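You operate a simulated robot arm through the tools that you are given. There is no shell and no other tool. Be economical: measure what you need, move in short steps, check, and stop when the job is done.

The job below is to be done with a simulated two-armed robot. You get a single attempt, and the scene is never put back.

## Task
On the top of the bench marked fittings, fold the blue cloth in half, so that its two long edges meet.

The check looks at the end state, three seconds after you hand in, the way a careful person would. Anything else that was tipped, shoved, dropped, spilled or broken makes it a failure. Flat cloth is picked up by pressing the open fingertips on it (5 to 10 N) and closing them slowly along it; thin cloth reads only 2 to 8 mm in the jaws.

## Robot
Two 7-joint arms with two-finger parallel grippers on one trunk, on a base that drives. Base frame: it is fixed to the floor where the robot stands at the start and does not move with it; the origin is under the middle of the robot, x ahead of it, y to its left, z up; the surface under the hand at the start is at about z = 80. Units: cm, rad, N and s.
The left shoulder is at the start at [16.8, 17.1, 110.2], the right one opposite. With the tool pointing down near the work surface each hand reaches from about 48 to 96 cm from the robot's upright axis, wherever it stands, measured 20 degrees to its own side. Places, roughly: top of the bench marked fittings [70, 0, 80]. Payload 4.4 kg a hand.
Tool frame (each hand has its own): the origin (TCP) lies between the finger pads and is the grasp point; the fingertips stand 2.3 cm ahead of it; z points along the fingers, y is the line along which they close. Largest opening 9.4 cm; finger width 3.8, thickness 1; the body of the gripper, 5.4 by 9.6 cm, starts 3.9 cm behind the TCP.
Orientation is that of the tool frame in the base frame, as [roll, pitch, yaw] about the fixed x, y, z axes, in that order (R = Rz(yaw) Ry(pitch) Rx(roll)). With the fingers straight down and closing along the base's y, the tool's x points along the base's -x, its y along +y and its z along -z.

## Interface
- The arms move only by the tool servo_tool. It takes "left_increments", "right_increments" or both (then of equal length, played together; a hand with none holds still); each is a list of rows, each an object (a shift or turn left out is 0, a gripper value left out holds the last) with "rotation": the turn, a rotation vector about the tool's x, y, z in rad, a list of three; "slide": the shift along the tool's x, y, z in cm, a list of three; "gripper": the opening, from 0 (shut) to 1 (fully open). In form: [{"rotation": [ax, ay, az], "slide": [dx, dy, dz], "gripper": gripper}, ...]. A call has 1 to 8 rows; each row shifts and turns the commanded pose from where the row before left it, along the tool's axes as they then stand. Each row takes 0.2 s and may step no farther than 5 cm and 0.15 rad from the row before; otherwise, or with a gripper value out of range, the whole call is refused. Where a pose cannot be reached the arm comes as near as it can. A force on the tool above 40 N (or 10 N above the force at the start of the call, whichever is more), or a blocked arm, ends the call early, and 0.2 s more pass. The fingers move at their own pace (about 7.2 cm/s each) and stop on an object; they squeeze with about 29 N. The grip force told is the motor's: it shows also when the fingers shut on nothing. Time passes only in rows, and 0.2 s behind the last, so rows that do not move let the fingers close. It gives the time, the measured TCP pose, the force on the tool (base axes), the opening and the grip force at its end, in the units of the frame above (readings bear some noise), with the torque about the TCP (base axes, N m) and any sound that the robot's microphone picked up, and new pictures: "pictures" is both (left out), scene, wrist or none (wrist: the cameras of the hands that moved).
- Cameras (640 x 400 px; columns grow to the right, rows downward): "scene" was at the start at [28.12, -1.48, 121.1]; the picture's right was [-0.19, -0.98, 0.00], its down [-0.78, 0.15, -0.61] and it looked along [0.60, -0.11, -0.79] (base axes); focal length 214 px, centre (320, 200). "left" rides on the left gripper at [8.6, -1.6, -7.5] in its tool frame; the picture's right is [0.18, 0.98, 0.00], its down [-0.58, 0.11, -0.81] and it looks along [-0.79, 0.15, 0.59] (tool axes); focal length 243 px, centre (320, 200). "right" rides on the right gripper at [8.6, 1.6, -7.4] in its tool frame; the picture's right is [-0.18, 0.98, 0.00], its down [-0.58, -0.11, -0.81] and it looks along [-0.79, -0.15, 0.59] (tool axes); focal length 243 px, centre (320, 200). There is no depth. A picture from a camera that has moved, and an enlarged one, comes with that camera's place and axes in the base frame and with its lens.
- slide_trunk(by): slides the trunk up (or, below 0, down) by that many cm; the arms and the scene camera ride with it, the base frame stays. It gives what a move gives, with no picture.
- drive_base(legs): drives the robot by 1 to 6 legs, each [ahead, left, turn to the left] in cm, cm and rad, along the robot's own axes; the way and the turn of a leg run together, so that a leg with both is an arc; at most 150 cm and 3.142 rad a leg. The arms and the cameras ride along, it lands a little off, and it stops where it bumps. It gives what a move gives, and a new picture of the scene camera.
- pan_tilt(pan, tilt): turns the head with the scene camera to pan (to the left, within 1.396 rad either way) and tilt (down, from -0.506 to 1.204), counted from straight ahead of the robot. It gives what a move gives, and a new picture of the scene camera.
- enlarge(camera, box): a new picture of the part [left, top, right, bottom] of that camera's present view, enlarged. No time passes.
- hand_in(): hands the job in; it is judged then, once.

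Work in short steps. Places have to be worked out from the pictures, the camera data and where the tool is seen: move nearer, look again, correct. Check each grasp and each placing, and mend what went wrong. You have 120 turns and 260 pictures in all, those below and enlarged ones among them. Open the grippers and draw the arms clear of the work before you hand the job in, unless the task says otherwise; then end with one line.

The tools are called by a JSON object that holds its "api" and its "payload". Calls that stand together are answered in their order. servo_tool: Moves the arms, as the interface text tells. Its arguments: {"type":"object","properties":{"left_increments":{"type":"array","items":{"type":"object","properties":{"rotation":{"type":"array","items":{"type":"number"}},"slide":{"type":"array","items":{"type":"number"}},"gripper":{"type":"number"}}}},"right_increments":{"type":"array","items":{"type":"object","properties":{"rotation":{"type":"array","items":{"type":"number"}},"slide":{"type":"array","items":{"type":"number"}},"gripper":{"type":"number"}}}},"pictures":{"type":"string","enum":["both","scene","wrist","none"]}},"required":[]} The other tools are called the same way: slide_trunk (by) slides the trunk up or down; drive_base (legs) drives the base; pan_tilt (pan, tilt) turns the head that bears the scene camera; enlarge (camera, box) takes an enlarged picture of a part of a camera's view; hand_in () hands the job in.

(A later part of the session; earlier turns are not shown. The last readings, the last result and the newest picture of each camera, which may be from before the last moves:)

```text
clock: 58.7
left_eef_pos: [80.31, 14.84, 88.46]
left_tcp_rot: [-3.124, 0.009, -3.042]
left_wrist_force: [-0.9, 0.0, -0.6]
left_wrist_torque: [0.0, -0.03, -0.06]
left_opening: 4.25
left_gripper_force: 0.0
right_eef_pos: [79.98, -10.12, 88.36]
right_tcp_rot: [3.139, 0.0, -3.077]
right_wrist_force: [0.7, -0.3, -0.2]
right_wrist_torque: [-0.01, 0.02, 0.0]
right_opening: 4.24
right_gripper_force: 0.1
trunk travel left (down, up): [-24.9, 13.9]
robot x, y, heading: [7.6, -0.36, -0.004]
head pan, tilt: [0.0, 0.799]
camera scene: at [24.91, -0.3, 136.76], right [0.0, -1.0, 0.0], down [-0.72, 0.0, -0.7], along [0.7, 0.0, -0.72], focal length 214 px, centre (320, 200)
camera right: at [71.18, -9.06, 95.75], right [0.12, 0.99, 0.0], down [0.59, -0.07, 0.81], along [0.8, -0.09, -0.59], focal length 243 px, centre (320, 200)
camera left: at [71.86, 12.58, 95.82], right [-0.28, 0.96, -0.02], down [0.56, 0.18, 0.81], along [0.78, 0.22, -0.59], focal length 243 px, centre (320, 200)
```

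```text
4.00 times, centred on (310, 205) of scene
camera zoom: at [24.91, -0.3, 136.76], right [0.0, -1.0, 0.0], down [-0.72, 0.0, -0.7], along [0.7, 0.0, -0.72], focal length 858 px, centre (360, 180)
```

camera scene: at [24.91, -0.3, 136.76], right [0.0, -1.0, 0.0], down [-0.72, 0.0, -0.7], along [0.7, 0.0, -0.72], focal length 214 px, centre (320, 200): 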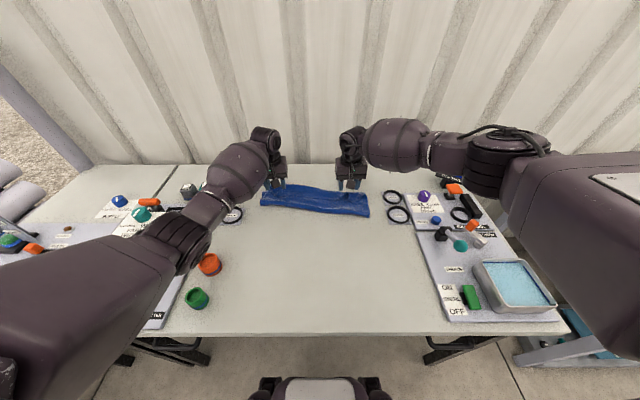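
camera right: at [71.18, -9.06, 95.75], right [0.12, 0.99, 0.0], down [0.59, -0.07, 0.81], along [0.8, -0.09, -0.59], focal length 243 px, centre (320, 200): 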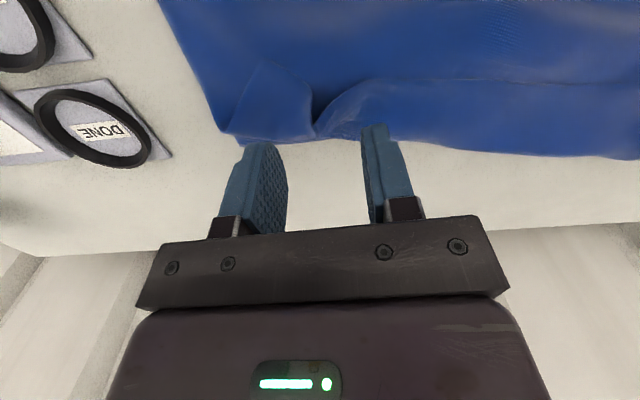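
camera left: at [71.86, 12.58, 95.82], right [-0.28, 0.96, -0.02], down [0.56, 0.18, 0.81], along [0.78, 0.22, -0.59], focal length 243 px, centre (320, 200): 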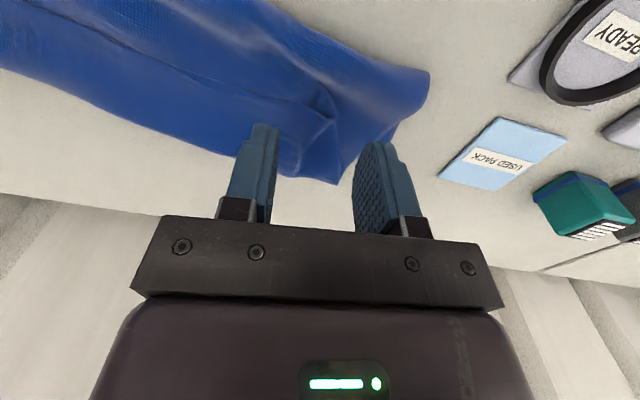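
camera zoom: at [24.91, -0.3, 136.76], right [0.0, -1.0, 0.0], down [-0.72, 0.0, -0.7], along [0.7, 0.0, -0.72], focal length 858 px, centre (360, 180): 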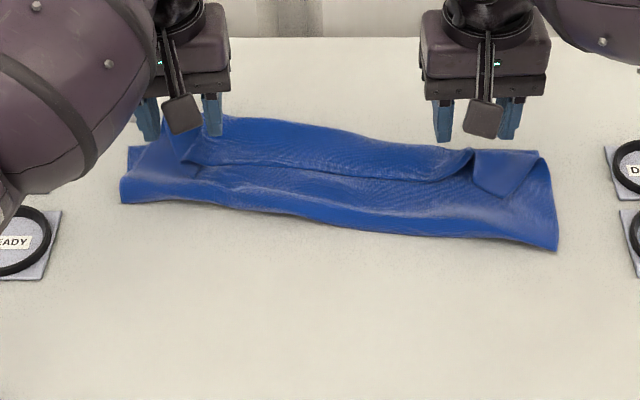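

The ridges lie at about (81.2, -10.2) and (81, 15), right under the hands. I lower to light contact and close around them.

{"api": "servo_tool", "payload": {"left_increments": [{"slide": [-0.6, 0, 2.5]}, {"slide": [0, 0, 2.0]}, {"slide": [0, 0, 0.7]}, {}], "right_increments": [{"slide": [-0.8, 0, 2.5]}, {"slide": [0, 0, 2.0]}, {"slide": [0, 0, 0.7]}, {}], "pictures": "wrist"}}

```text
clock: 59.7
left_eef_pos: [80.91, 14.92, 83.09]
left_tcp_rot: [-3.126, 0.008, -3.041]
left_wrist_force: [0.0, 0.4, -0.6]
left_wrist_torque: [-0.01, 0.01, -0.02]
left_opening: 4.2
left_gripper_force: 0.1
right_eef_pos: [80.68, -9.88, 83.24]
right_tcp_rot: [3.138, 0.0, -3.076]
right_wrist_force: [-0.1, -0.6, -0.3]
right_wrist_torque: [0.01, -0.01, -0.02]
right_opening: 4.22
right_gripper_force: 0.0
trunk travel left (down, up): [-24.9, 13.9]
robot x, y, heading: [8.12, -0.09, -0.006]
head pan, tilt: [0.0, 0.799]
camera right: at [72.0, -8.83, 90.67], right [0.12, 0.99, 0.0], down [0.59, -0.07, 0.81], along [0.8, -0.09, -0.59], focal length 243 px, centre (320, 200)
camera left: at [72.49, 12.62, 90.49], right [-0.28, 0.96, -0.02], down [0.56, 0.18, 0.81], along [0.78, 0.22, -0.59], focal length 243 px, centre (320, 200)
```

right: 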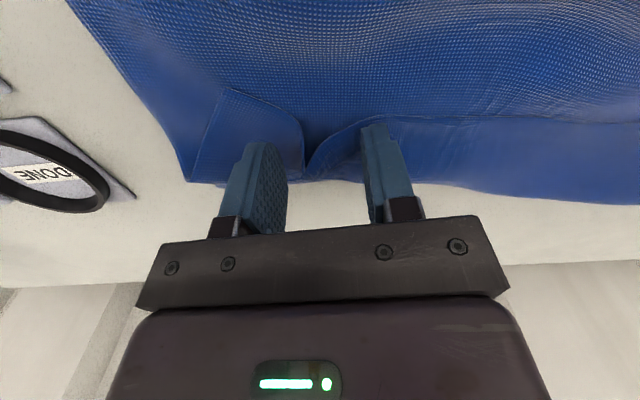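
left: 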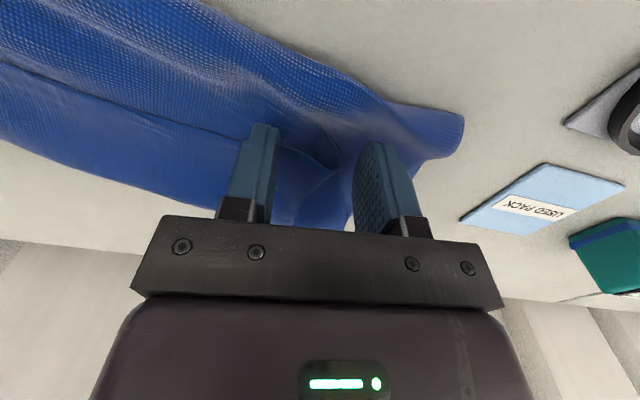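

{"api": "servo_tool", "payload": {"left_increments": [{"slide": [0, 0, 0.35]}, {"gripper": 0.36}, {"gripper": 0.28}, {"gripper": 0.2}, {"gripper": 0.12}, {"gripper": 0.05}, {"gripper": 0.0}, {}], "right_increments": [{"slide": [0, 0, 0.45]}, {"gripper": 0.36}, {"gripper": 0.28}, {"gripper": 0.2}, {"gripper": 0.12}, {"gripper": 0.05}, {"gripper": 0.0}, {}], "pictures": "none"}}

{"api": "servo_tool", "payload": {"left_increments": [{}, {"slide": [0.5, 0, -1.5]}, {"slide": [0.5, 0, -1.5]}, {}], "right_increments": [{}, {"slide": [0.5, 0, -1.5]}, {"slide": [0.5, 0, -1.5]}, {}], "pictures": "wrist"}}

```text
clock: 61.5
left_eef_pos: [80.94, 14.81, 82.54]
left_tcp_rot: [-3.123, 0.008, -3.042]
left_wrist_force: [-2.3, -19.2, -0.4]
left_wrist_torque: [-0.45, 0.04, -0.39]
left_opening: 0.37
left_gripper_force: 29.2
right_eef_pos: [80.88, -9.61, 83.01]
right_tcp_rot: [3.135, 0.0, -3.074]
right_wrist_force: [2.7, 20.1, 1.7]
right_wrist_torque: [0.55, -0.06, 0.01]
right_opening: 0.33
right_gripper_force: 29.0
trunk travel left (down, up): [-24.9, 13.9]
robot x, y, heading: [7.99, 0.01, -0.007]
head pan, tilt: [0.0, 0.799]
```

```text
clock: 62.5
left_eef_pos: [79.83, 14.73, 85.48]
left_tcp_rot: [-3.125, 0.007, -3.04]
left_wrist_force: [-1.3, -22.1, 1.2]
left_wrist_torque: [-0.59, 0.07, -0.51]
left_opening: 0.38
left_gripper_force: 29.2
right_eef_pos: [79.88, -9.83, 85.99]
right_tcp_rot: [3.135, -0.002, -3.075]
right_wrist_force: [2.4, 23.0, 0.4]
right_wrist_torque: [0.6, 0.0, 0.0]
right_opening: 0.32
right_gripper_force: 28.8
trunk travel left (down, up): [-24.9, 13.9]
robot x, y, heading: [8.19, -0.12, -0.004]
head pan, tilt: [0.0, 0.799]
camera right: at [71.1, -8.81, 93.35], right [0.12, 0.99, 0.0], down [0.59, -0.07, 0.81], along [0.8, -0.09, -0.59], focal length 243 px, centre (320, 200)
camera left: at [71.45, 12.44, 93.08], right [-0.28, 0.96, -0.02], down [0.56, 0.18, 0.81], along [0.78, 0.22, -0.59], focal length 243 px, centre (320, 200)
```

right: 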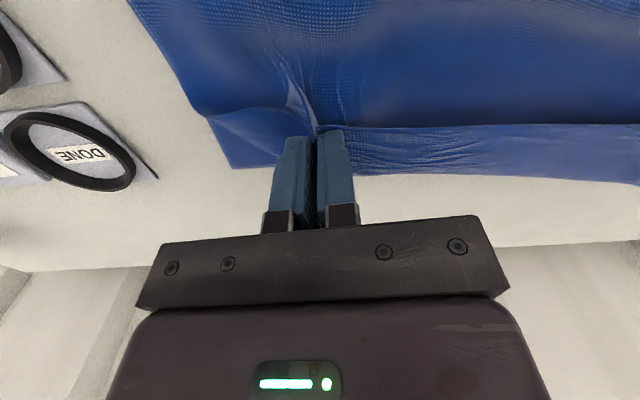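
left: 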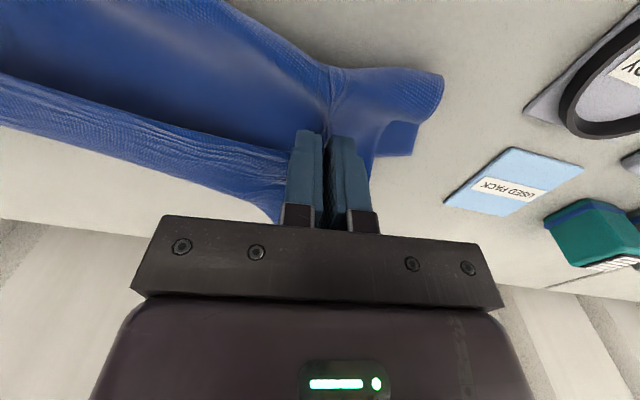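

Both ridges are held. I ease the tension and draw the layer back towards the robot with arms and base.

{"api": "servo_tool", "payload": {"left_increments": [{"slide": [0, -0.5, -0.5]}, {"slide": [2.5, 0.2, -1.5]}, {"slide": [3, 0.3, -1]}, {"slide": [3, 0.3, 0]}, {"slide": [3, 0.3, 0]}, {}], "right_increments": [{"slide": [0, 0.5, -0.5]}, {"slide": [2.5, 0.15, -1.5]}, {"slide": [3, 0.2, -1]}, {"slide": [3, 0.2, 0]}, {"slide": [3, 0.2, 0]}, {}], "pictures": "none"}}

{"api": "drive_base", "payload": {"legs": [[-8, 0, 0]]}}

{"api": "enlarge", "payload": {"camera": "scene", "box": [220, 140, 420, 265]}}

```text
clock: 63.9
left_eef_pos: [68.43, 14.38, 88.56]
left_tcp_rot: [-3.125, 0.007, -3.038]
left_wrist_force: [-0.9, -6.4, 0.1]
left_wrist_torque: [-0.15, 0.03, -0.14]
left_opening: 0.34
left_gripper_force: 29.2
right_eef_pos: [68.32, -9.55, 88.69]
right_tcp_rot: [3.138, -0.002, -3.076]
right_wrist_force: [1.2, 6.1, -0.3]
right_wrist_torque: [0.17, -0.01, -0.01]
right_opening: 0.32
right_gripper_force: 28.8
trunk travel left (down, up): [-24.9, 13.9]
robot x, y, heading: [8.51, -0.12, -0.005]
head pan, tilt: [0.0, 0.799]
```

```text
clock: 64.9
left_eef_pos: [60.47, 14.35, 88.6]
left_tcp_rot: [-3.126, 0.008, -3.04]
left_wrist_force: [-0.8, -4.2, 0.8]
left_wrist_torque: [-0.1, 0.0, -0.14]
left_opening: 0.31
left_gripper_force: 29.1
right_eef_pos: [60.56, -9.41, 89.09]
right_tcp_rot: [3.138, 0.001, -3.077]
right_wrist_force: [-0.1, 5.5, 0.6]
right_wrist_torque: [0.14, -0.04, -0.01]
right_opening: 0.32
right_gripper_force: 28.8
trunk travel left (down, up): [-24.9, 13.9]
robot x, y, heading: [-0.15, -0.52, -0.003]
head pan, tilt: [0.0, 0.799]
camera scene: at [17.01, -0.24, 136.76], right [0.0, -1.0, 0.0], down [-0.72, 0.0, -0.7], along [0.7, 0.0, -0.72], focal length 214 px, centre (320, 200)
```

scene: 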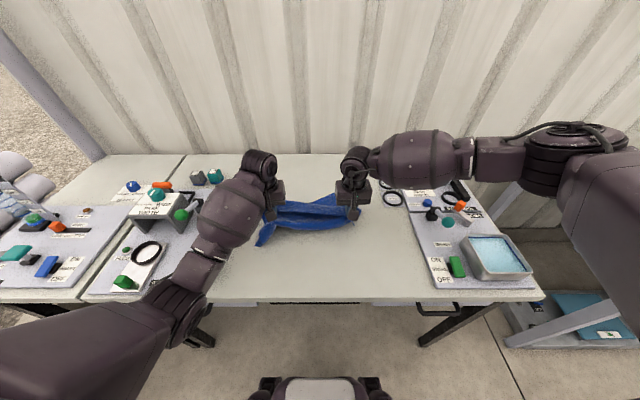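

```text
3.20 times, centred on (320, 202) of scene
camera zoom: at [17.01, -0.24, 136.76], right [0.0, -1.0, 0.0], down [-0.72, 0.0, -0.7], along [0.7, 0.0, -0.72], focal length 686 px, centre (320, 192)
```

zoom: 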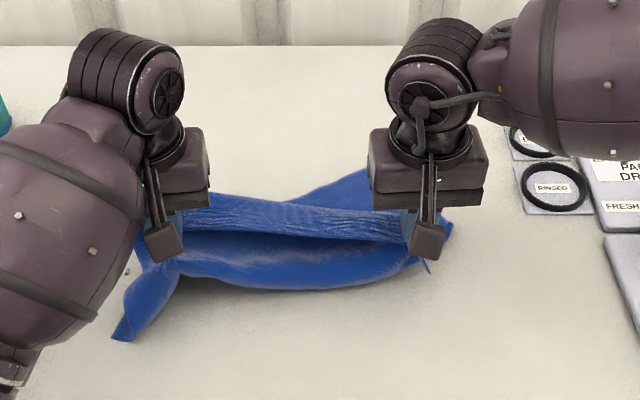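

The bottom layer came along too, so some extra layer may be in the grip. I lift both hands high to let the cloth hang and see what is actually held.

{"api": "servo_tool", "payload": {"left_increments": [{"slide": [0, 0, -4]}, {"slide": [0, 0, -4]}, {"slide": [0, 0, -4]}, {"slide": [0, 0, -4]}, {"slide": [0, 0, -4]}, {"slide": [0, 0, -4]}, {}], "right_increments": [{"slide": [0, 0, -4]}, {"slide": [0, 0, -4]}, {"slide": [0, 0, -4]}, {"slide": [0, 0, -4]}, {"slide": [0, 0, -4]}, {"slide": [0, 0, -4]}, {}]}}

{"api": "enlarge", "payload": {"camera": "scene", "box": [200, 100, 440, 250]}}

```text
clock: 66.5
left_eef_pos: [60.1, 14.53, 112.65]
left_tcp_rot: [-3.125, 0.004, -3.041]
left_wrist_force: [-1.0, -11.2, 1.0]
left_wrist_torque: [-0.21, 0.05, -0.27]
left_opening: 0.34
left_gripper_force: 29.2
right_eef_pos: [60.76, -9.52, 112.59]
right_tcp_rot: [3.136, -0.001, -3.076]
right_wrist_force: [0.6, 10.7, -0.8]
right_wrist_torque: [0.26, -0.01, 0.02]
right_opening: 0.34
right_gripper_force: 29.1
trunk travel left (down, up): [-24.9, 13.9]
robot x, y, heading: [0.23, -0.08, -0.002]
head pan, tilt: [0.0, 0.799]
camera scene: at [17.22, -0.25, 136.71], right [0.0, -1.0, 0.0], down [-0.72, 0.0, -0.7], along [0.7, 0.0, -0.72], focal length 214 px, centre (320, 200)
camera right: at [51.9, -8.51, 120.12], right [0.12, 0.99, 0.0], down [0.59, -0.07, 0.8], along [0.8, -0.09, -0.59], focal length 243 px, centre (320, 200)
camera left: at [51.62, 12.25, 120.17], right [-0.28, 0.96, -0.02], down [0.56, 0.18, 0.81], along [0.78, 0.22, -0.59], focal length 243 px, centre (320, 200)
```

scene: 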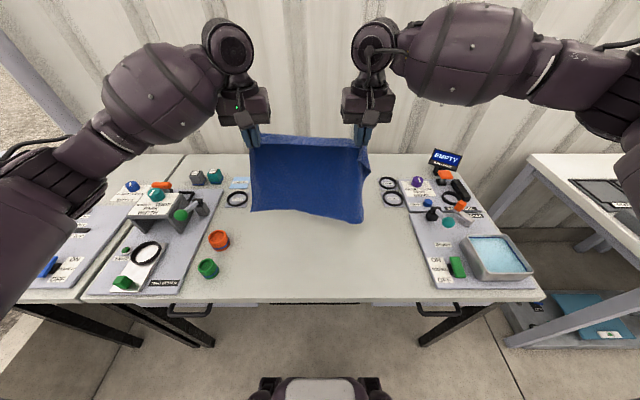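
right: 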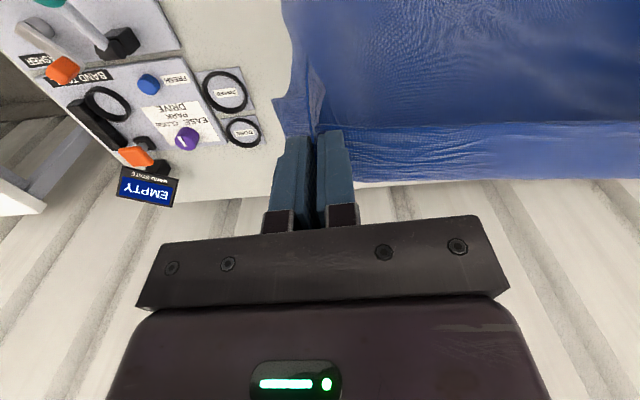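
left: 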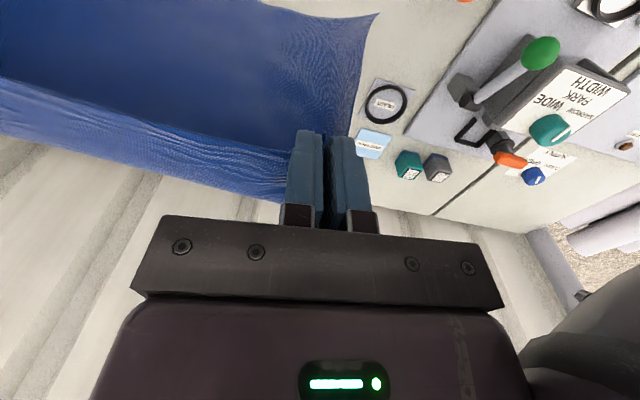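

```text
2.67 times, centred on (320, 175) of scene
camera zoom: at [17.22, -0.25, 136.71], right [0.0, -1.0, 0.0], down [-0.72, 0.0, -0.7], along [0.7, 0.0, -0.72], focal length 572 px, centre (320, 267)
```

zoom: 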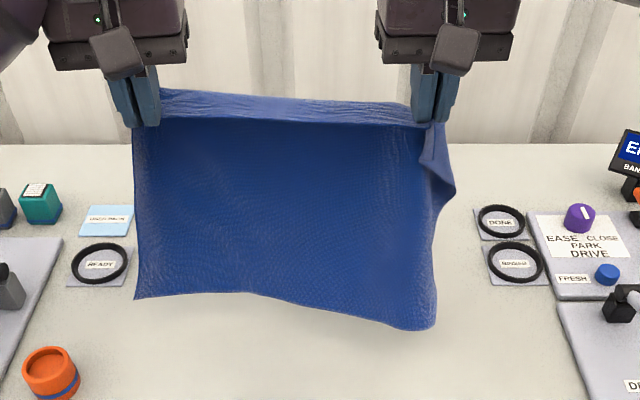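

The whole cloth now hangs cleanly from its held long edge, which allows a better plan. I lower it so the bottom edge touches near x≈58, lay the lower half down moving away (+x), then bring the held edge back over to meet the bottom edge; the held edge then lands facing the right way. First I move back and lower to touch.

{"api": "servo_tool", "payload": {"left_increments": [{"slide": [2.75, 0.1, 0]}, {"slide": [2.75, 0.28, 0]}, {"slide": [0, 0, 1]}, {}, {}], "right_increments": [{"slide": [2.75, 0.38, 0]}, {"slide": [2.75, 0.18, 0]}, {"slide": [0, 0, 1]}, {}, {}], "pictures": "scene"}}

{"api": "enlarge", "payload": {"camera": "scene", "box": [200, 100, 440, 250]}}

```text
clock: 67.7
left_eef_pos: [54.75, 14.54, 111.64]
left_tcp_rot: [-3.128, 0.006, -3.041]
left_wrist_force: [0.3, -6.4, 0.2]
left_wrist_torque: [-0.16, 0.01, -0.16]
left_opening: 0.37
left_gripper_force: 29.3
right_eef_pos: [55.13, -9.39, 112.07]
right_tcp_rot: [3.138, 0.0, -3.078]
right_wrist_force: [0.0, 6.7, -0.5]
right_wrist_torque: [0.17, 0.02, 0.03]
right_opening: 0.32
right_gripper_force: 28.7
trunk travel left (down, up): [-24.9, 13.9]
robot x, y, heading: [0.03, -0.02, -0.003]
head pan, tilt: [0.0, 0.799]
camera scene: at [17.16, -0.24, 136.73], right [0.0, -1.0, 0.0], down [-0.72, 0.0, -0.7], along [0.7, 0.0, -0.72], focal length 214 px, centre (320, 200)
```

scene: 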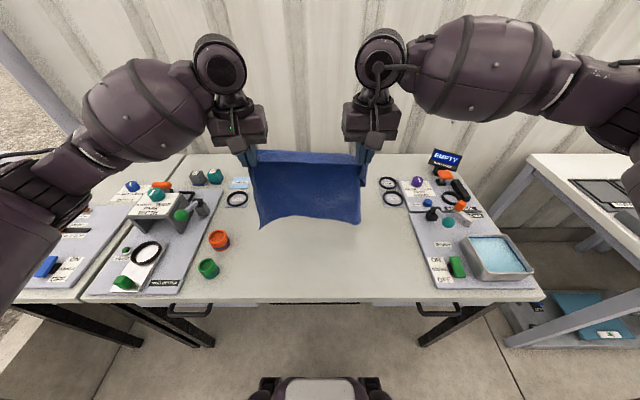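

```text
2.67 times, centred on (320, 175) of scene
camera zoom: at [17.16, -0.24, 136.73], right [0.0, -1.0, 0.0], down [-0.72, 0.0, -0.7], along [0.7, 0.0, -0.72], focal length 572 px, centre (320, 267)
```

zoom: 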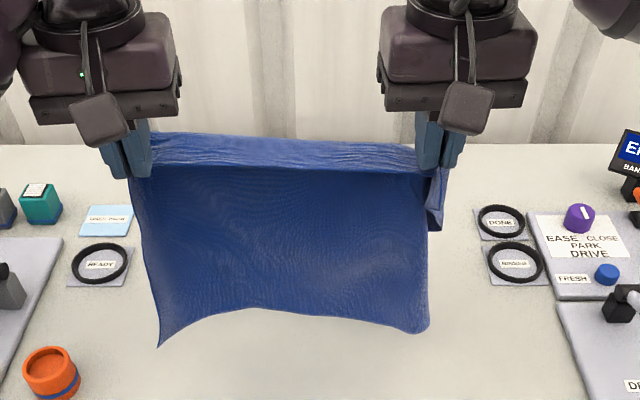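

{"api": "enlarge", "payload": {"camera": "right", "box": [200, 0, 520, 200]}}

{"api": "enlarge", "payload": {"camera": "left", "box": [100, 0, 420, 200]}}

```text
2.00 times, centred on (360, 100) of right
camera zoom: at [46.31, -8.29, 119.44], right [0.12, 0.99, 0.0], down [0.59, -0.07, 0.81], along [0.8, -0.09, -0.59], focal length 485 px, centre (240, 400)
```

zoom: 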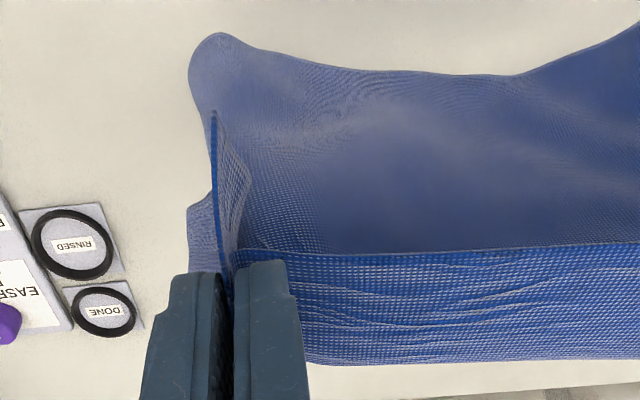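

```text
2.00 times, centred on (260, 100) of left
camera zoom: at [46.26, 12.21, 118.93], right [-0.28, 0.96, -0.02], down [0.56, 0.18, 0.81], along [0.78, 0.22, -0.59], focal length 485 px, centre (440, 400)
```

zoom: 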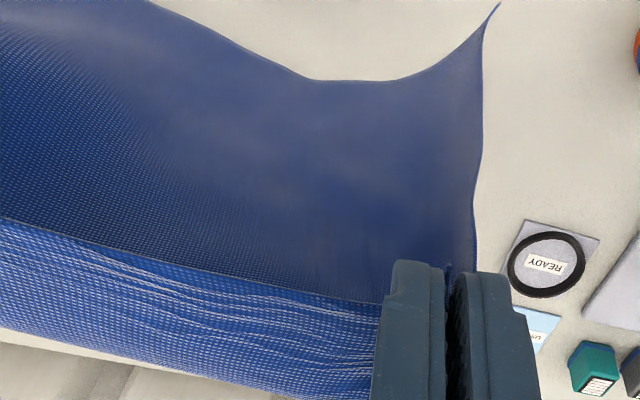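

The bottom-right corner looks curled under. I raise 5 cm to free the bottom edge fully and look again.

{"api": "servo_tool", "payload": {"left_increments": [{"slide": [0, 0, -2.5]}, {"slide": [0, 0, -2.5]}, {}, {}, {}], "right_increments": [{"slide": [0, 0, -2.5]}, {"slide": [0, 0, -2.5]}, {}, {}, {}], "pictures": "none"}}

{"api": "enlarge", "payload": {"camera": "right", "box": [200, 0, 520, 200]}}

{"api": "enlarge", "payload": {"camera": "scene", "box": [200, 100, 440, 250]}}

```text
clock: 68.9
left_eef_pos: [54.73, 14.49, 116.61]
left_tcp_rot: [-3.123, 0.008, -3.041]
left_wrist_force: [-1.6, -9.6, -0.5]
left_wrist_torque: [-0.17, 0.03, -0.22]
left_opening: 0.34
left_gripper_force: 28.9
right_eef_pos: [55.22, -9.41, 116.94]
right_tcp_rot: [3.136, -0.002, -3.077]
right_wrist_force: [0.2, 9.3, -0.7]
right_wrist_torque: [0.22, 0.01, 0.04]
right_opening: 0.33
right_gripper_force: 28.9
trunk travel left (down, up): [-24.9, 13.9]
robot x, y, heading: [0.18, -0.14, -0.006]
head pan, tilt: [0.0, 0.799]
```

```text
2.00 times, centred on (360, 100) of right
camera zoom: at [46.36, -8.41, 124.36], right [0.12, 0.99, 0.0], down [0.59, -0.07, 0.81], along [0.8, -0.09, -0.59], focal length 485 px, centre (240, 400)
```

zoom: 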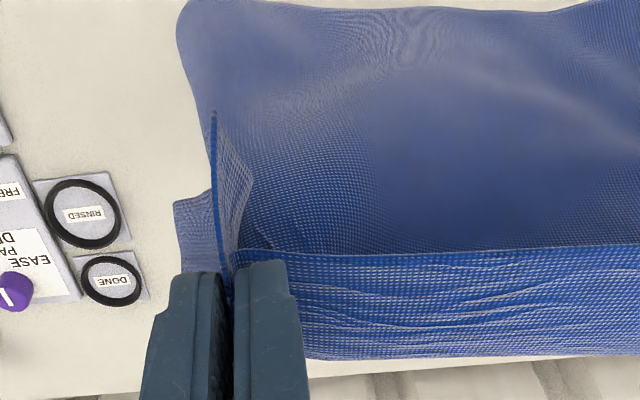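

```text
2.67 times, centred on (320, 175) of scene
camera zoom: at [17.14, -0.25, 136.74], right [0.0, -1.0, 0.0], down [-0.72, 0.0, -0.7], along [0.7, 0.0, -0.72], focal length 572 px, centre (320, 267)
```

zoom: 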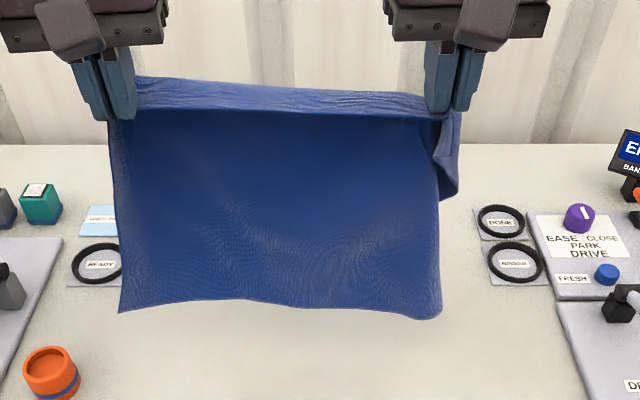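

The cloth hangs full length (about 38 cm of bottom edge, slight curl at one corner), bottom at z≈85. I lower it to touch down near x≈59.

{"api": "servo_tool", "payload": {"left_increments": [{"slide": [0, 0, 1.5]}, {"slide": [0, 0, 1.5]}, {"slide": [0, 0, 1.5]}, {"slide": [0, 0, 1.5]}, {"slide": [0, 0, 1.0]}, {}], "right_increments": [{"slide": [0, 0, 1.5]}, {"slide": [0, 0, 1.5]}, {"slide": [0, 0, 1.5]}, {"slide": [0, 0, 1.5]}, {"slide": [0, 0, 1.0]}, {}], "pictures": "none"}}

{"api": "servo_tool", "payload": {"left_increments": [{"slide": [-1.2, -0.12, 1.2]}, {"slide": [-1.2, -0.12, 1.2]}, {"slide": [-1.2, -0.12, 1.2]}, {"slide": [-1.2, -0.12, 1.2]}, {"slide": [-1.2, -0.12, 1.2]}, {"slide": [-1.2, -0.12, 1.2]}, {}], "right_increments": [{"slide": [-1.2, -0.08, 1.2]}, {"slide": [-1.2, -0.08, 1.2]}, {"slide": [-1.2, -0.08, 1.2]}, {"slide": [-1.2, -0.08, 1.2]}, {"slide": [-1.2, -0.08, 1.2]}, {"slide": [-1.2, -0.08, 1.2]}, {}], "pictures": "none"}}

{"api": "enlarge", "payload": {"camera": "scene", "box": [200, 110, 440, 260]}}

```text
clock: 70.3
left_eef_pos: [54.87, 14.38, 109.45]
left_tcp_rot: [-3.126, 0.007, -3.04]
left_wrist_force: [0.4, -4.0, -0.1]
left_wrist_torque: [-0.06, 0.01, -0.07]
left_opening: 0.33
left_gripper_force: 29.4
right_eef_pos: [55.12, -9.22, 109.96]
right_tcp_rot: [3.138, -0.001, -3.077]
right_wrist_force: [0.9, 3.9, -0.4]
right_wrist_torque: [0.11, 0.0, -0.05]
right_opening: 0.34
right_gripper_force: 28.9
trunk travel left (down, up): [-24.9, 13.9]
robot x, y, heading: [0.13, -0.01, -0.005]
head pan, tilt: [0.0, 0.799]
```

```text
clock: 71.9
left_eef_pos: [62.17, 14.41, 102.57]
left_tcp_rot: [-3.124, 0.006, -3.041]
left_wrist_force: [-0.8, -5.3, 0.4]
left_wrist_torque: [-0.1, 0.03, -0.15]
left_opening: 0.35
left_gripper_force: 29.1
right_eef_pos: [62.23, -9.22, 102.69]
right_tcp_rot: [3.136, 0.0, -3.077]
right_wrist_force: [0.6, 5.0, -0.2]
right_wrist_torque: [0.13, -0.01, 0.0]
right_opening: 0.31
right_gripper_force: 28.6
trunk travel left (down, up): [-24.9, 13.9]
robot x, y, heading: [-0.15, 0.12, -0.003]
head pan, tilt: [0.0, 0.799]
```

```text
2.67 times, centred on (320, 185) of scene
camera zoom: at [17.08, -0.25, 136.76], right [0.0, -1.0, 0.0], down [-0.72, 0.0, -0.7], along [0.7, 0.0, -0.72], focal length 572 px, centre (320, 240)
```

zoom: 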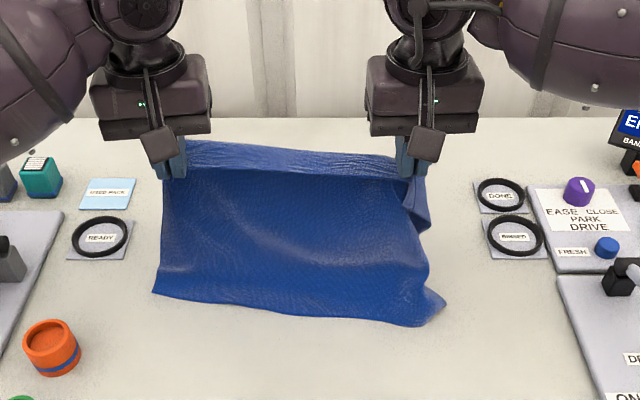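

Excellent: the lower part is lying down, with the bottom edge from about (63, 21) to (58, -13). I continue the diagonal to lay the lower half, the left hand slightly further because of the slant.

{"api": "servo_tool", "payload": {"left_increments": [{"slide": [-1.55, -0.16, 1.27]}, {"slide": [-1.55, -0.16, 1.27]}, {"slide": [-1.55, -0.16, 1.27]}, {"slide": [-1.55, -0.16, 1.27]}, {"slide": [-1.55, -0.16, 1.27]}, {"slide": [-1.55, -0.16, 1.27]}, {}], "right_increments": [{"slide": [-1.16, -0.08, 1.23]}, {"slide": [-1.16, -0.08, 1.23]}, {"slide": [-1.16, -0.08, 1.23]}, {"slide": [-1.16, -0.08, 1.23]}, {"slide": [-1.16, -0.08, 1.23]}, {"slide": [-1.16, -0.08, 1.23]}, {}], "pictures": "none"}}

{"api": "enlarge", "payload": {"camera": "scene", "box": [200, 130, 440, 280]}}

```text
clock: 73.5
left_eef_pos: [71.65, 14.21, 94.91]
left_tcp_rot: [-3.124, 0.007, -3.042]
left_wrist_force: [-2.3, -10.4, -0.4]
left_wrist_torque: [-0.27, 0.05, -0.25]
left_opening: 0.35
left_gripper_force: 29.7
right_eef_pos: [69.22, -9.33, 95.41]
right_tcp_rot: [3.134, 0.0, -3.076]
right_wrist_force: [1.7, 10.2, -0.4]
right_wrist_torque: [0.25, -0.07, -0.05]
right_opening: 0.33
right_gripper_force: 28.9
trunk travel left (down, up): [-24.9, 13.9]
robot x, y, heading: [0.3, -0.07, -0.001]
head pan, tilt: [0.0, 0.799]
```

```text
2.67 times, centred on (320, 205) of scene
camera zoom: at [17.07, -0.24, 136.76], right [0.0, -1.0, 0.0], down [-0.72, 0.0, -0.7], along [0.7, 0.0, -0.72], focal length 572 px, centre (320, 187)
```

zoom: 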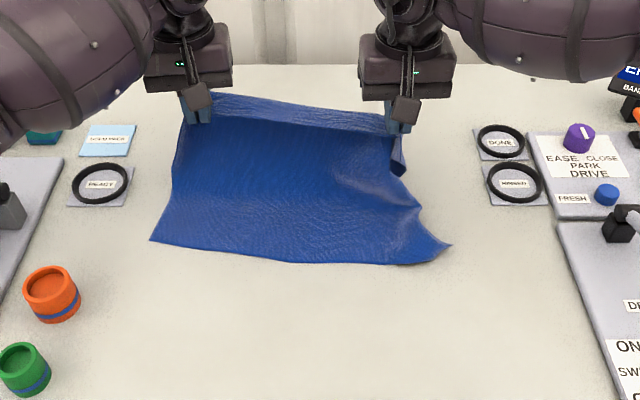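

Lovely. I need about 2.4 cm more laid down before reversing, so I continue the diagonal a little.

{"api": "servo_tool", "payload": {"left_increments": [{"slide": [-1.2, -0.2, 1.2]}, {"slide": [-1.2, -0.2, 1.2]}, {}], "right_increments": [{"slide": [-1.1, 0.1, 1.2]}, {"slide": [-1.1, 0.1, 1.2]}, {}], "pictures": "none"}}

{"api": "enlarge", "payload": {"camera": "scene", "box": [200, 130, 440, 280]}}

{"api": "enlarge", "payload": {"camera": "right", "box": [120, 0, 520, 250]}}

```text
clock: 74.3
left_eef_pos: [74.31, 14.09, 92.49]
left_tcp_rot: [-3.127, 0.007, -3.041]
left_wrist_force: [-1.4, -6.0, 0.6]
left_wrist_torque: [-0.15, 0.03, -0.16]
left_opening: 0.35
left_gripper_force: 29.1
right_eef_pos: [71.19, -9.17, 93.13]
right_tcp_rot: [3.137, 0.001, -3.076]
right_wrist_force: [1.5, 4.6, -0.4]
right_wrist_torque: [0.14, -0.05, -0.05]
right_opening: 0.3
right_gripper_force: 29.6
trunk travel left (down, up): [-24.9, 13.9]
robot x, y, heading: [0.07, -0.05, -0.006]
head pan, tilt: [0.0, 0.799]
```

```text
2.67 times, centred on (320, 205) of scene
camera zoom: at [17.09, -0.25, 136.75], right [0.0, -1.0, 0.0], down [-0.72, 0.0, -0.7], along [0.7, 0.0, -0.72], focal length 572 px, centre (320, 187)
```

zoom: 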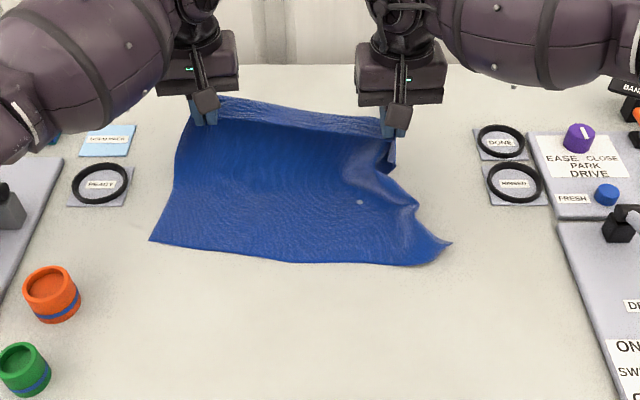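

```text
1.60 times, centred on (320, 125) of right
camera zoom: at [62.4, -8.13, 100.48], right [0.12, 0.99, 0.0], down [0.59, -0.07, 0.81], along [0.8, -0.1, -0.59], focal length 388 px, centre (320, 320)
```

zoom: 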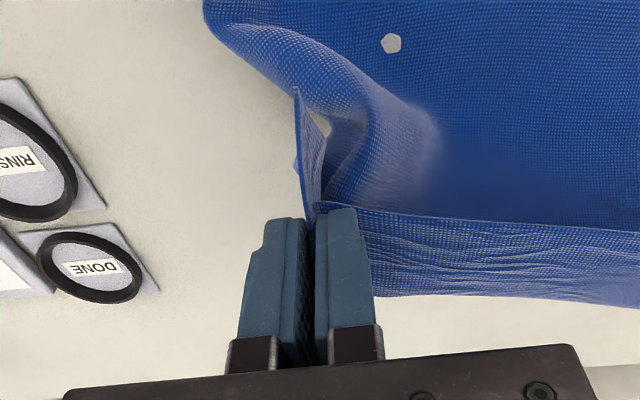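

Good. Now I sweep the held edge back towards the robot over the laid half, aiming to end above the bottom edge (left x≈61.3, right x≈58.6).

{"api": "servo_tool", "payload": {"left_increments": [{"slide": [2.6, 0.26, -0.3]}, {"slide": [2.6, 0.26, -0.3]}, {"slide": [2.5, 0.25, 1.7]}, {"slide": [2.5, 0.25, 1.8]}, {"slide": [1.6, 0.16, 2.2]}, {"slide": [1.2, 0.12, 2.0]}, {}], "right_increments": [{"slide": [2.5, 0.16, -0.2]}, {"slide": [2.5, 0.16, -0.2]}, {"slide": [2.4, 0.16, 1.8]}, {"slide": [2.4, 0.16, 1.9]}, {"slide": [1.6, 0.1, 2.2]}, {"slide": [1.2, 0.08, 2.2]}, {}]}}

{"api": "enlarge", "payload": {"camera": "scene", "box": [200, 150, 440, 300]}}

```text
clock: 75.9
left_eef_pos: [61.06, 14.19, 85.14]
left_tcp_rot: [-3.126, 0.006, -3.042]
left_wrist_force: [0.6, -0.8, 0.4]
left_wrist_torque: [-0.02, 0.02, -0.01]
left_opening: 0.34
left_gripper_force: 29.1
right_eef_pos: [58.85, -8.84, 85.29]
right_tcp_rot: [3.138, 0.0, -3.076]
right_wrist_force: [-0.1, 0.2, 0.2]
right_wrist_torque: [0.01, -0.02, 0.0]
right_opening: 0.33
right_gripper_force: 29.7
trunk travel left (down, up): [-24.9, 13.9]
robot x, y, heading: [0.1, -0.15, -0.001]
head pan, tilt: [0.0, 0.799]
camera scene: at [17.11, -0.24, 136.75], right [0.0, -1.0, 0.0], down [-0.72, 0.0, -0.7], along [0.7, 0.0, -0.72], focal length 214 px, centre (320, 200)
camera right: at [50.0, -7.88, 92.67], right [0.12, 0.99, 0.0], down [0.59, -0.07, 0.81], along [0.8, -0.09, -0.59], focal length 243 px, centre (320, 200)
camera left: at [52.58, 11.7, 92.6], right [-0.28, 0.96, -0.02], down [0.56, 0.18, 0.81], along [0.78, 0.22, -0.59], focal length 243 px, centre (320, 200)
```

scene: 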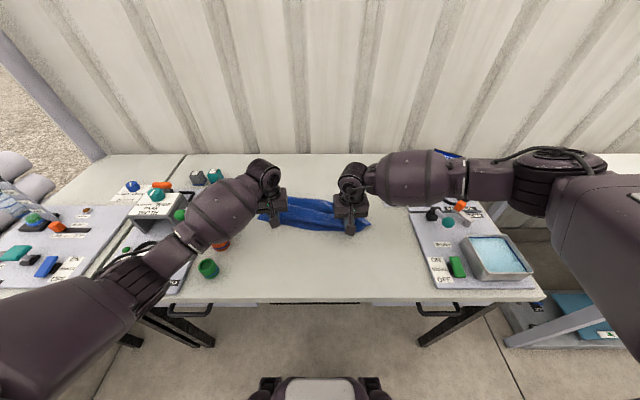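
right: 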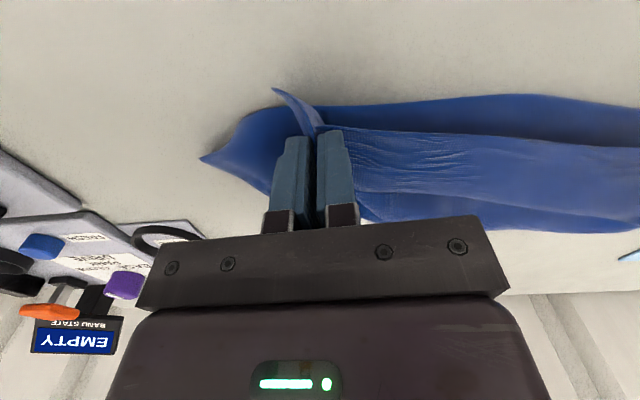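
left: 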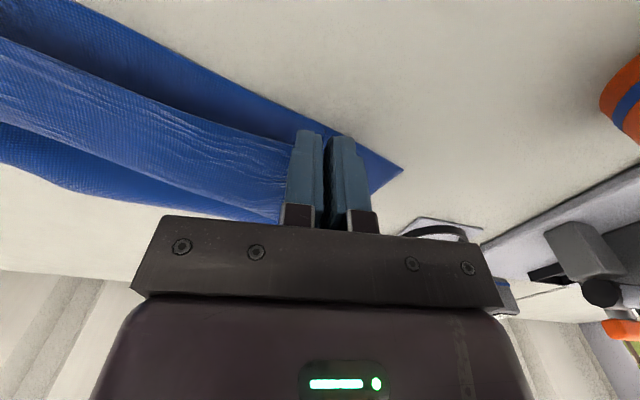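

```text
2.67 times, centred on (320, 225) of scene
camera zoom: at [17.11, -0.24, 136.75], right [0.0, -1.0, 0.0], down [-0.72, 0.0, -0.7], along [0.7, 0.0, -0.72], focal length 572 px, centre (320, 133)
```

zoom: 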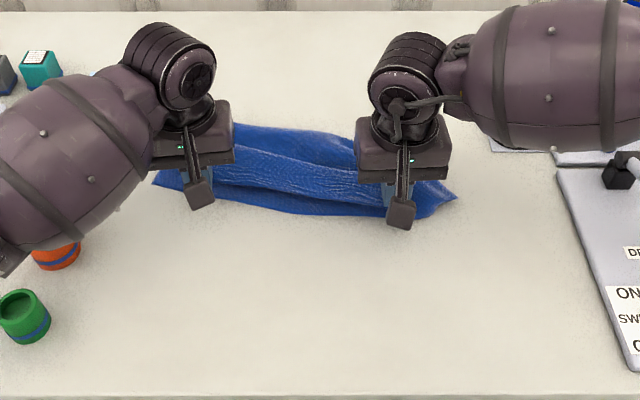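

Top and bottom edges nearly coincide (within about 1 cm). I nudge the left forward 1 cm and the right 0.4 cm while lowering the last 1.8 cm.

{"api": "servo_tool", "payload": {"left_increments": [{"slide": [-0.5, -0.05, 0.9]}, {"slide": [-0.5, -0.05, 0.9]}, {}, {}], "right_increments": [{"slide": [-0.2, 0, 0.9]}, {"slide": [-0.2, 0, 1.0]}, {}, {}], "pictures": "wrist"}}

```text
clock: 76.9
left_eef_pos: [62.14, 13.9, 83.5]
left_tcp_rot: [-3.127, 0.007, -3.041]
left_wrist_force: [-0.4, -0.1, -0.7]
left_wrist_torque: [0.01, 0.0, 0.03]
left_opening: 0.36
left_gripper_force: 29.3
right_eef_pos: [59.31, -8.93, 83.32]
right_tcp_rot: [3.139, 0.001, -3.076]
right_wrist_force: [0.5, -0.2, 1.8]
right_wrist_torque: [0.02, -0.01, 0.01]
right_opening: 0.34
right_gripper_force: 29.2
trunk travel left (down, up): [-24.9, 13.9]
robot x, y, heading: [0.18, 0.31, -0.003]
head pan, tilt: [0.0, 0.799]
camera right: at [50.48, -7.84, 90.78], right [0.12, 0.99, 0.0], down [0.59, -0.07, 0.81], along [0.8, -0.09, -0.59], focal length 243 px, centre (320, 200)
camera left: at [53.73, 11.52, 90.94], right [-0.28, 0.96, -0.02], down [0.56, 0.18, 0.81], along [0.78, 0.22, -0.59], focal length 243 px, centre (320, 200)
```

right: 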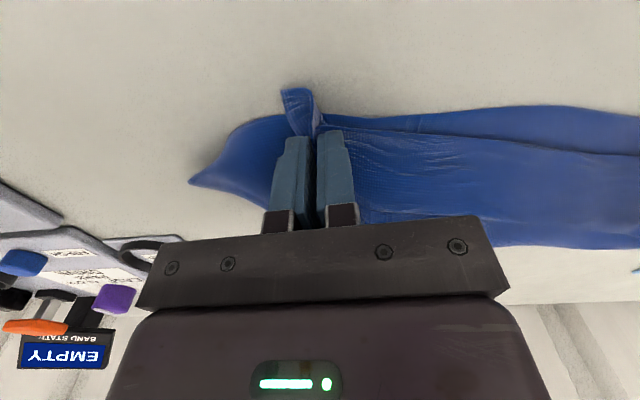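
left: 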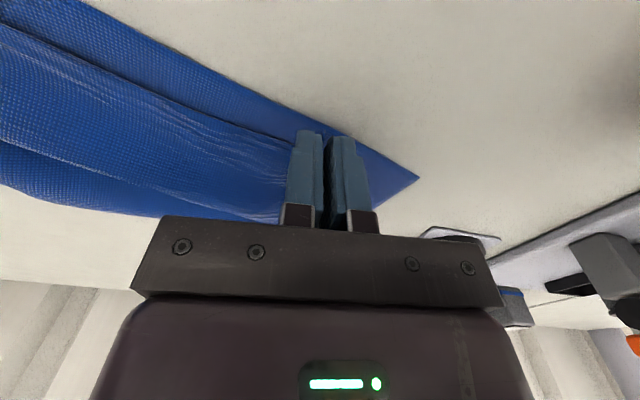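

The gap is about 0.5 cm after allowing for height. I shift both back 0.4 cm, then open and lift straight out.

{"api": "servo_tool", "payload": {"left_increments": [{"slide": [0.4, 0.04, 0.3]}, {"gripper": 0.1}, {"gripper": 0.25}, {"gripper": 0.45}, {}, {"slide": [0, 0, -2]}, {"slide": [0, 0, -4]}, {"slide": [0, 0, -4]}], "right_increments": [{"slide": [0.4, 0.03, 0.3]}, {"gripper": 0.1}, {"gripper": 0.25}, {"gripper": 0.45}, {}, {"slide": [0, 0, -2]}, {"slide": [0, 0, -4]}, {"slide": [0, 0, -4]}]}}

{"api": "enlarge", "payload": {"camera": "scene", "box": [200, 150, 440, 300]}}

```text
clock: 78.7
left_eef_pos: [61.45, 13.97, 93.16]
left_tcp_rot: [-3.127, 0.008, -3.039]
left_wrist_force: [-0.2, -0.9, -0.5]
left_wrist_torque: [-0.02, 0.01, 0.03]
left_opening: 4.23
left_gripper_force: 0.1
right_eef_pos: [58.88, -9.1, 93.33]
right_tcp_rot: [3.137, 0.0, -3.076]
right_wrist_force: [-1.9, 0.1, 0.0]
right_wrist_torque: [-0.02, -0.02, -0.01]
right_opening: 4.22
right_gripper_force: 0.1
trunk travel left (down, up): [-24.9, 13.9]
robot x, y, heading: [0.14, 0.16, -0.001]
head pan, tilt: [0.0, 0.799]
camera scene: at [17.04, -0.26, 136.77], right [0.0, -1.0, 0.0], down [-0.72, 0.0, -0.7], along [0.7, 0.0, -0.72], focal length 214 px, centre (320, 200)
camera right: at [50.08, -8.08, 100.82], right [0.12, 0.99, 0.0], down [0.59, -0.07, 0.81], along [0.8, -0.09, -0.59], focal length 243 px, centre (320, 200)
camera left: at [52.9, 11.66, 100.62], right [-0.28, 0.96, -0.02], down [0.56, 0.18, 0.81], along [0.78, 0.22, -0.59], focal length 243 px, centre (320, 200)
```

scene: 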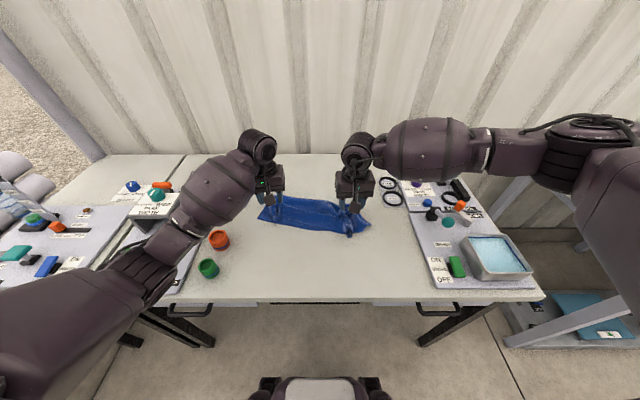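
right: 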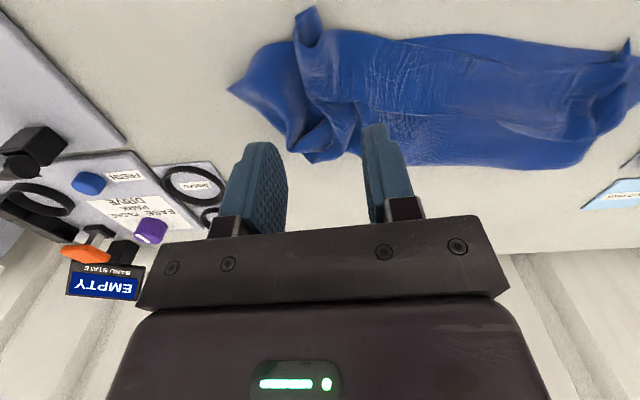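
left: 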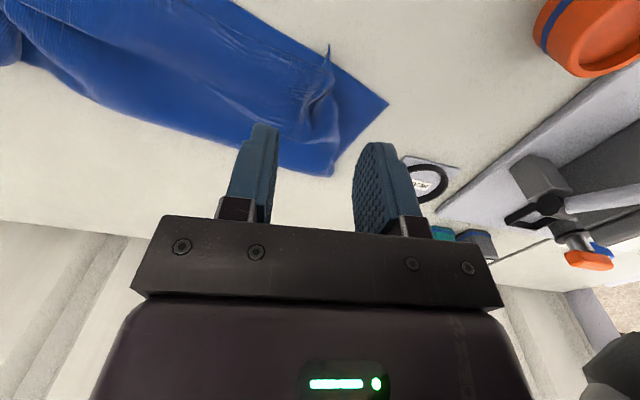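

```text
2.67 times, centred on (320, 225) of scene
camera zoom: at [17.04, -0.26, 136.77], right [0.0, -1.0, 0.0], down [-0.72, 0.0, -0.7], along [0.7, 0.0, -0.72], focal length 572 px, centre (320, 133)
```

zoom: 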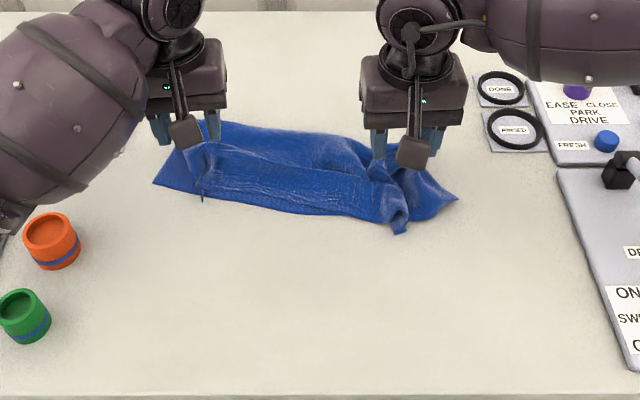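

The edges now meet along the middle. The corners of the top layer are still gathered at the old pinch points, so I look closer at them.

{"api": "enlarge", "payload": {"camera": "left", "box": [220, 10, 420, 135]}}

{"api": "enlarge", "payload": {"camera": "right", "box": [210, 0, 410, 125]}}

```text
3.20 times, centred on (320, 72) of left
camera zoom: at [52.9, 11.66, 100.62], right [-0.28, 0.96, -0.02], down [0.56, 0.18, 0.81], along [0.78, 0.22, -0.59], focal length 776 px, centre (320, 608)
```

zoom: 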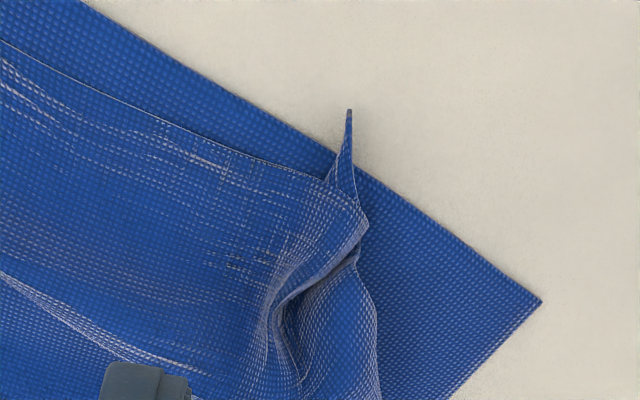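

```text
3.20 times, centred on (310, 62) of right
camera zoom: at [50.08, -8.08, 100.82], right [0.12, 0.99, 0.0], down [0.59, -0.07, 0.81], along [0.8, -0.09, -0.59], focal length 776 px, centre (352, 640)
```

zoom: 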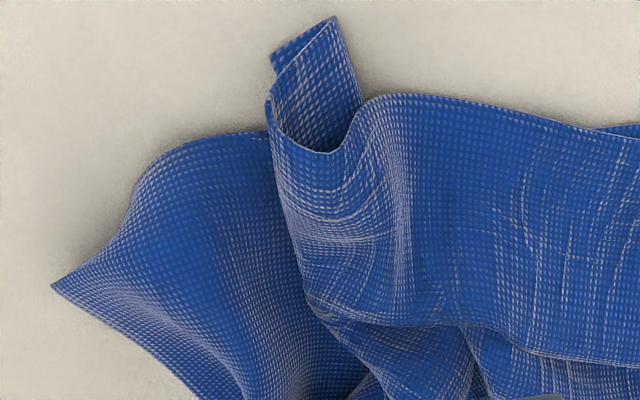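

The left top corner tip stands at about (59.8, 14) and should go to (63.6, 21). The right one is a tongue at about (55.5, -9) and should go towards (60.6, -17.6). I lower each hand onto its tip.

{"api": "servo_tool", "payload": {"left_increments": [{"slide": [1.9, 0.25, 2.0]}, {"slide": [0, 0, 3]}, {"slide": [0, 0, 3]}, {"slide": [0, 0, 2.0]}, {}], "right_increments": [{"slide": [2.7, 0.2, 2.0]}, {"slide": [0, 0, 3]}, {"slide": [0, 0, 3]}, {"slide": [0, 0, 2.2]}, {}], "pictures": "none"}}

{"api": "enlarge", "payload": {"camera": "left", "box": [200, 60, 456, 220]}}

{"api": "enlarge", "payload": {"camera": "right", "box": [200, 60, 456, 220]}}

```text
clock: 79.9
left_eef_pos: [59.67, 14.07, 83.12]
left_tcp_rot: [-3.125, 0.008, -3.041]
left_wrist_force: [-0.5, -0.5, 0.2]
left_wrist_torque: [0.0, 0.02, -0.02]
left_opening: 4.23
left_gripper_force: 0.1
right_eef_pos: [56.04, -9.04, 82.74]
right_tcp_rot: [3.139, 0.0, -3.077]
right_wrist_force: [1.0, 0.0, -0.3]
right_wrist_torque: [-0.01, 0.0, 0.04]
right_opening: 4.25
right_gripper_force: 0.0
trunk travel left (down, up): [-24.9, 13.9]
robot x, y, heading: [0.27, 0.01, -0.007]
head pan, tilt: [0.0, 0.799]
```

```text
2.50 times, centred on (328, 140) of left
camera zoom: at [51.14, 11.77, 90.62], right [-0.28, 0.96, -0.02], down [0.56, 0.18, 0.81], along [0.78, 0.22, -0.59], focal length 606 px, centre (300, 350)
```

zoom: 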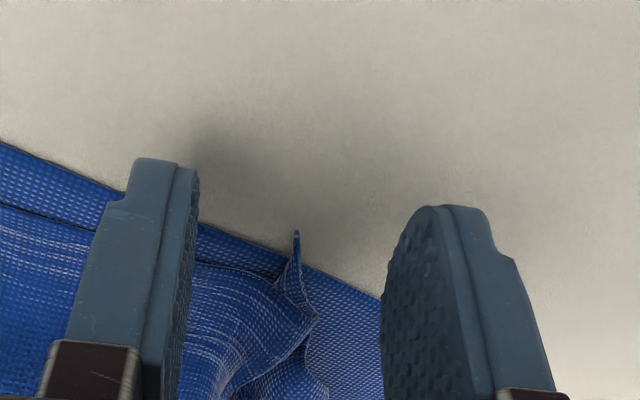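

```text
2.50 times, centred on (328, 140) of right
camera zoom: at [47.26, -7.97, 90.2], right [0.12, 0.99, 0.0], down [0.59, -0.07, 0.81], along [0.8, -0.09, -0.59], focal length 606 px, centre (300, 350)
```

zoom: 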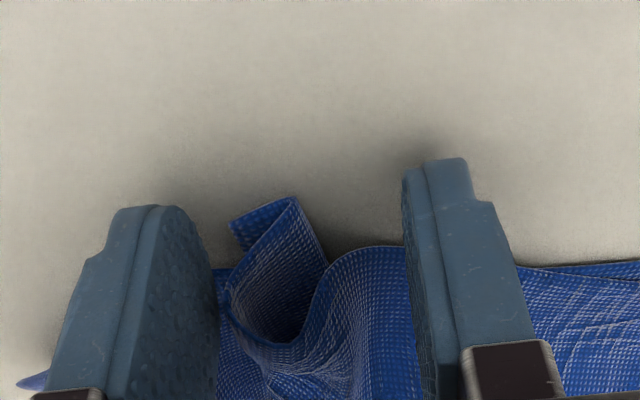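

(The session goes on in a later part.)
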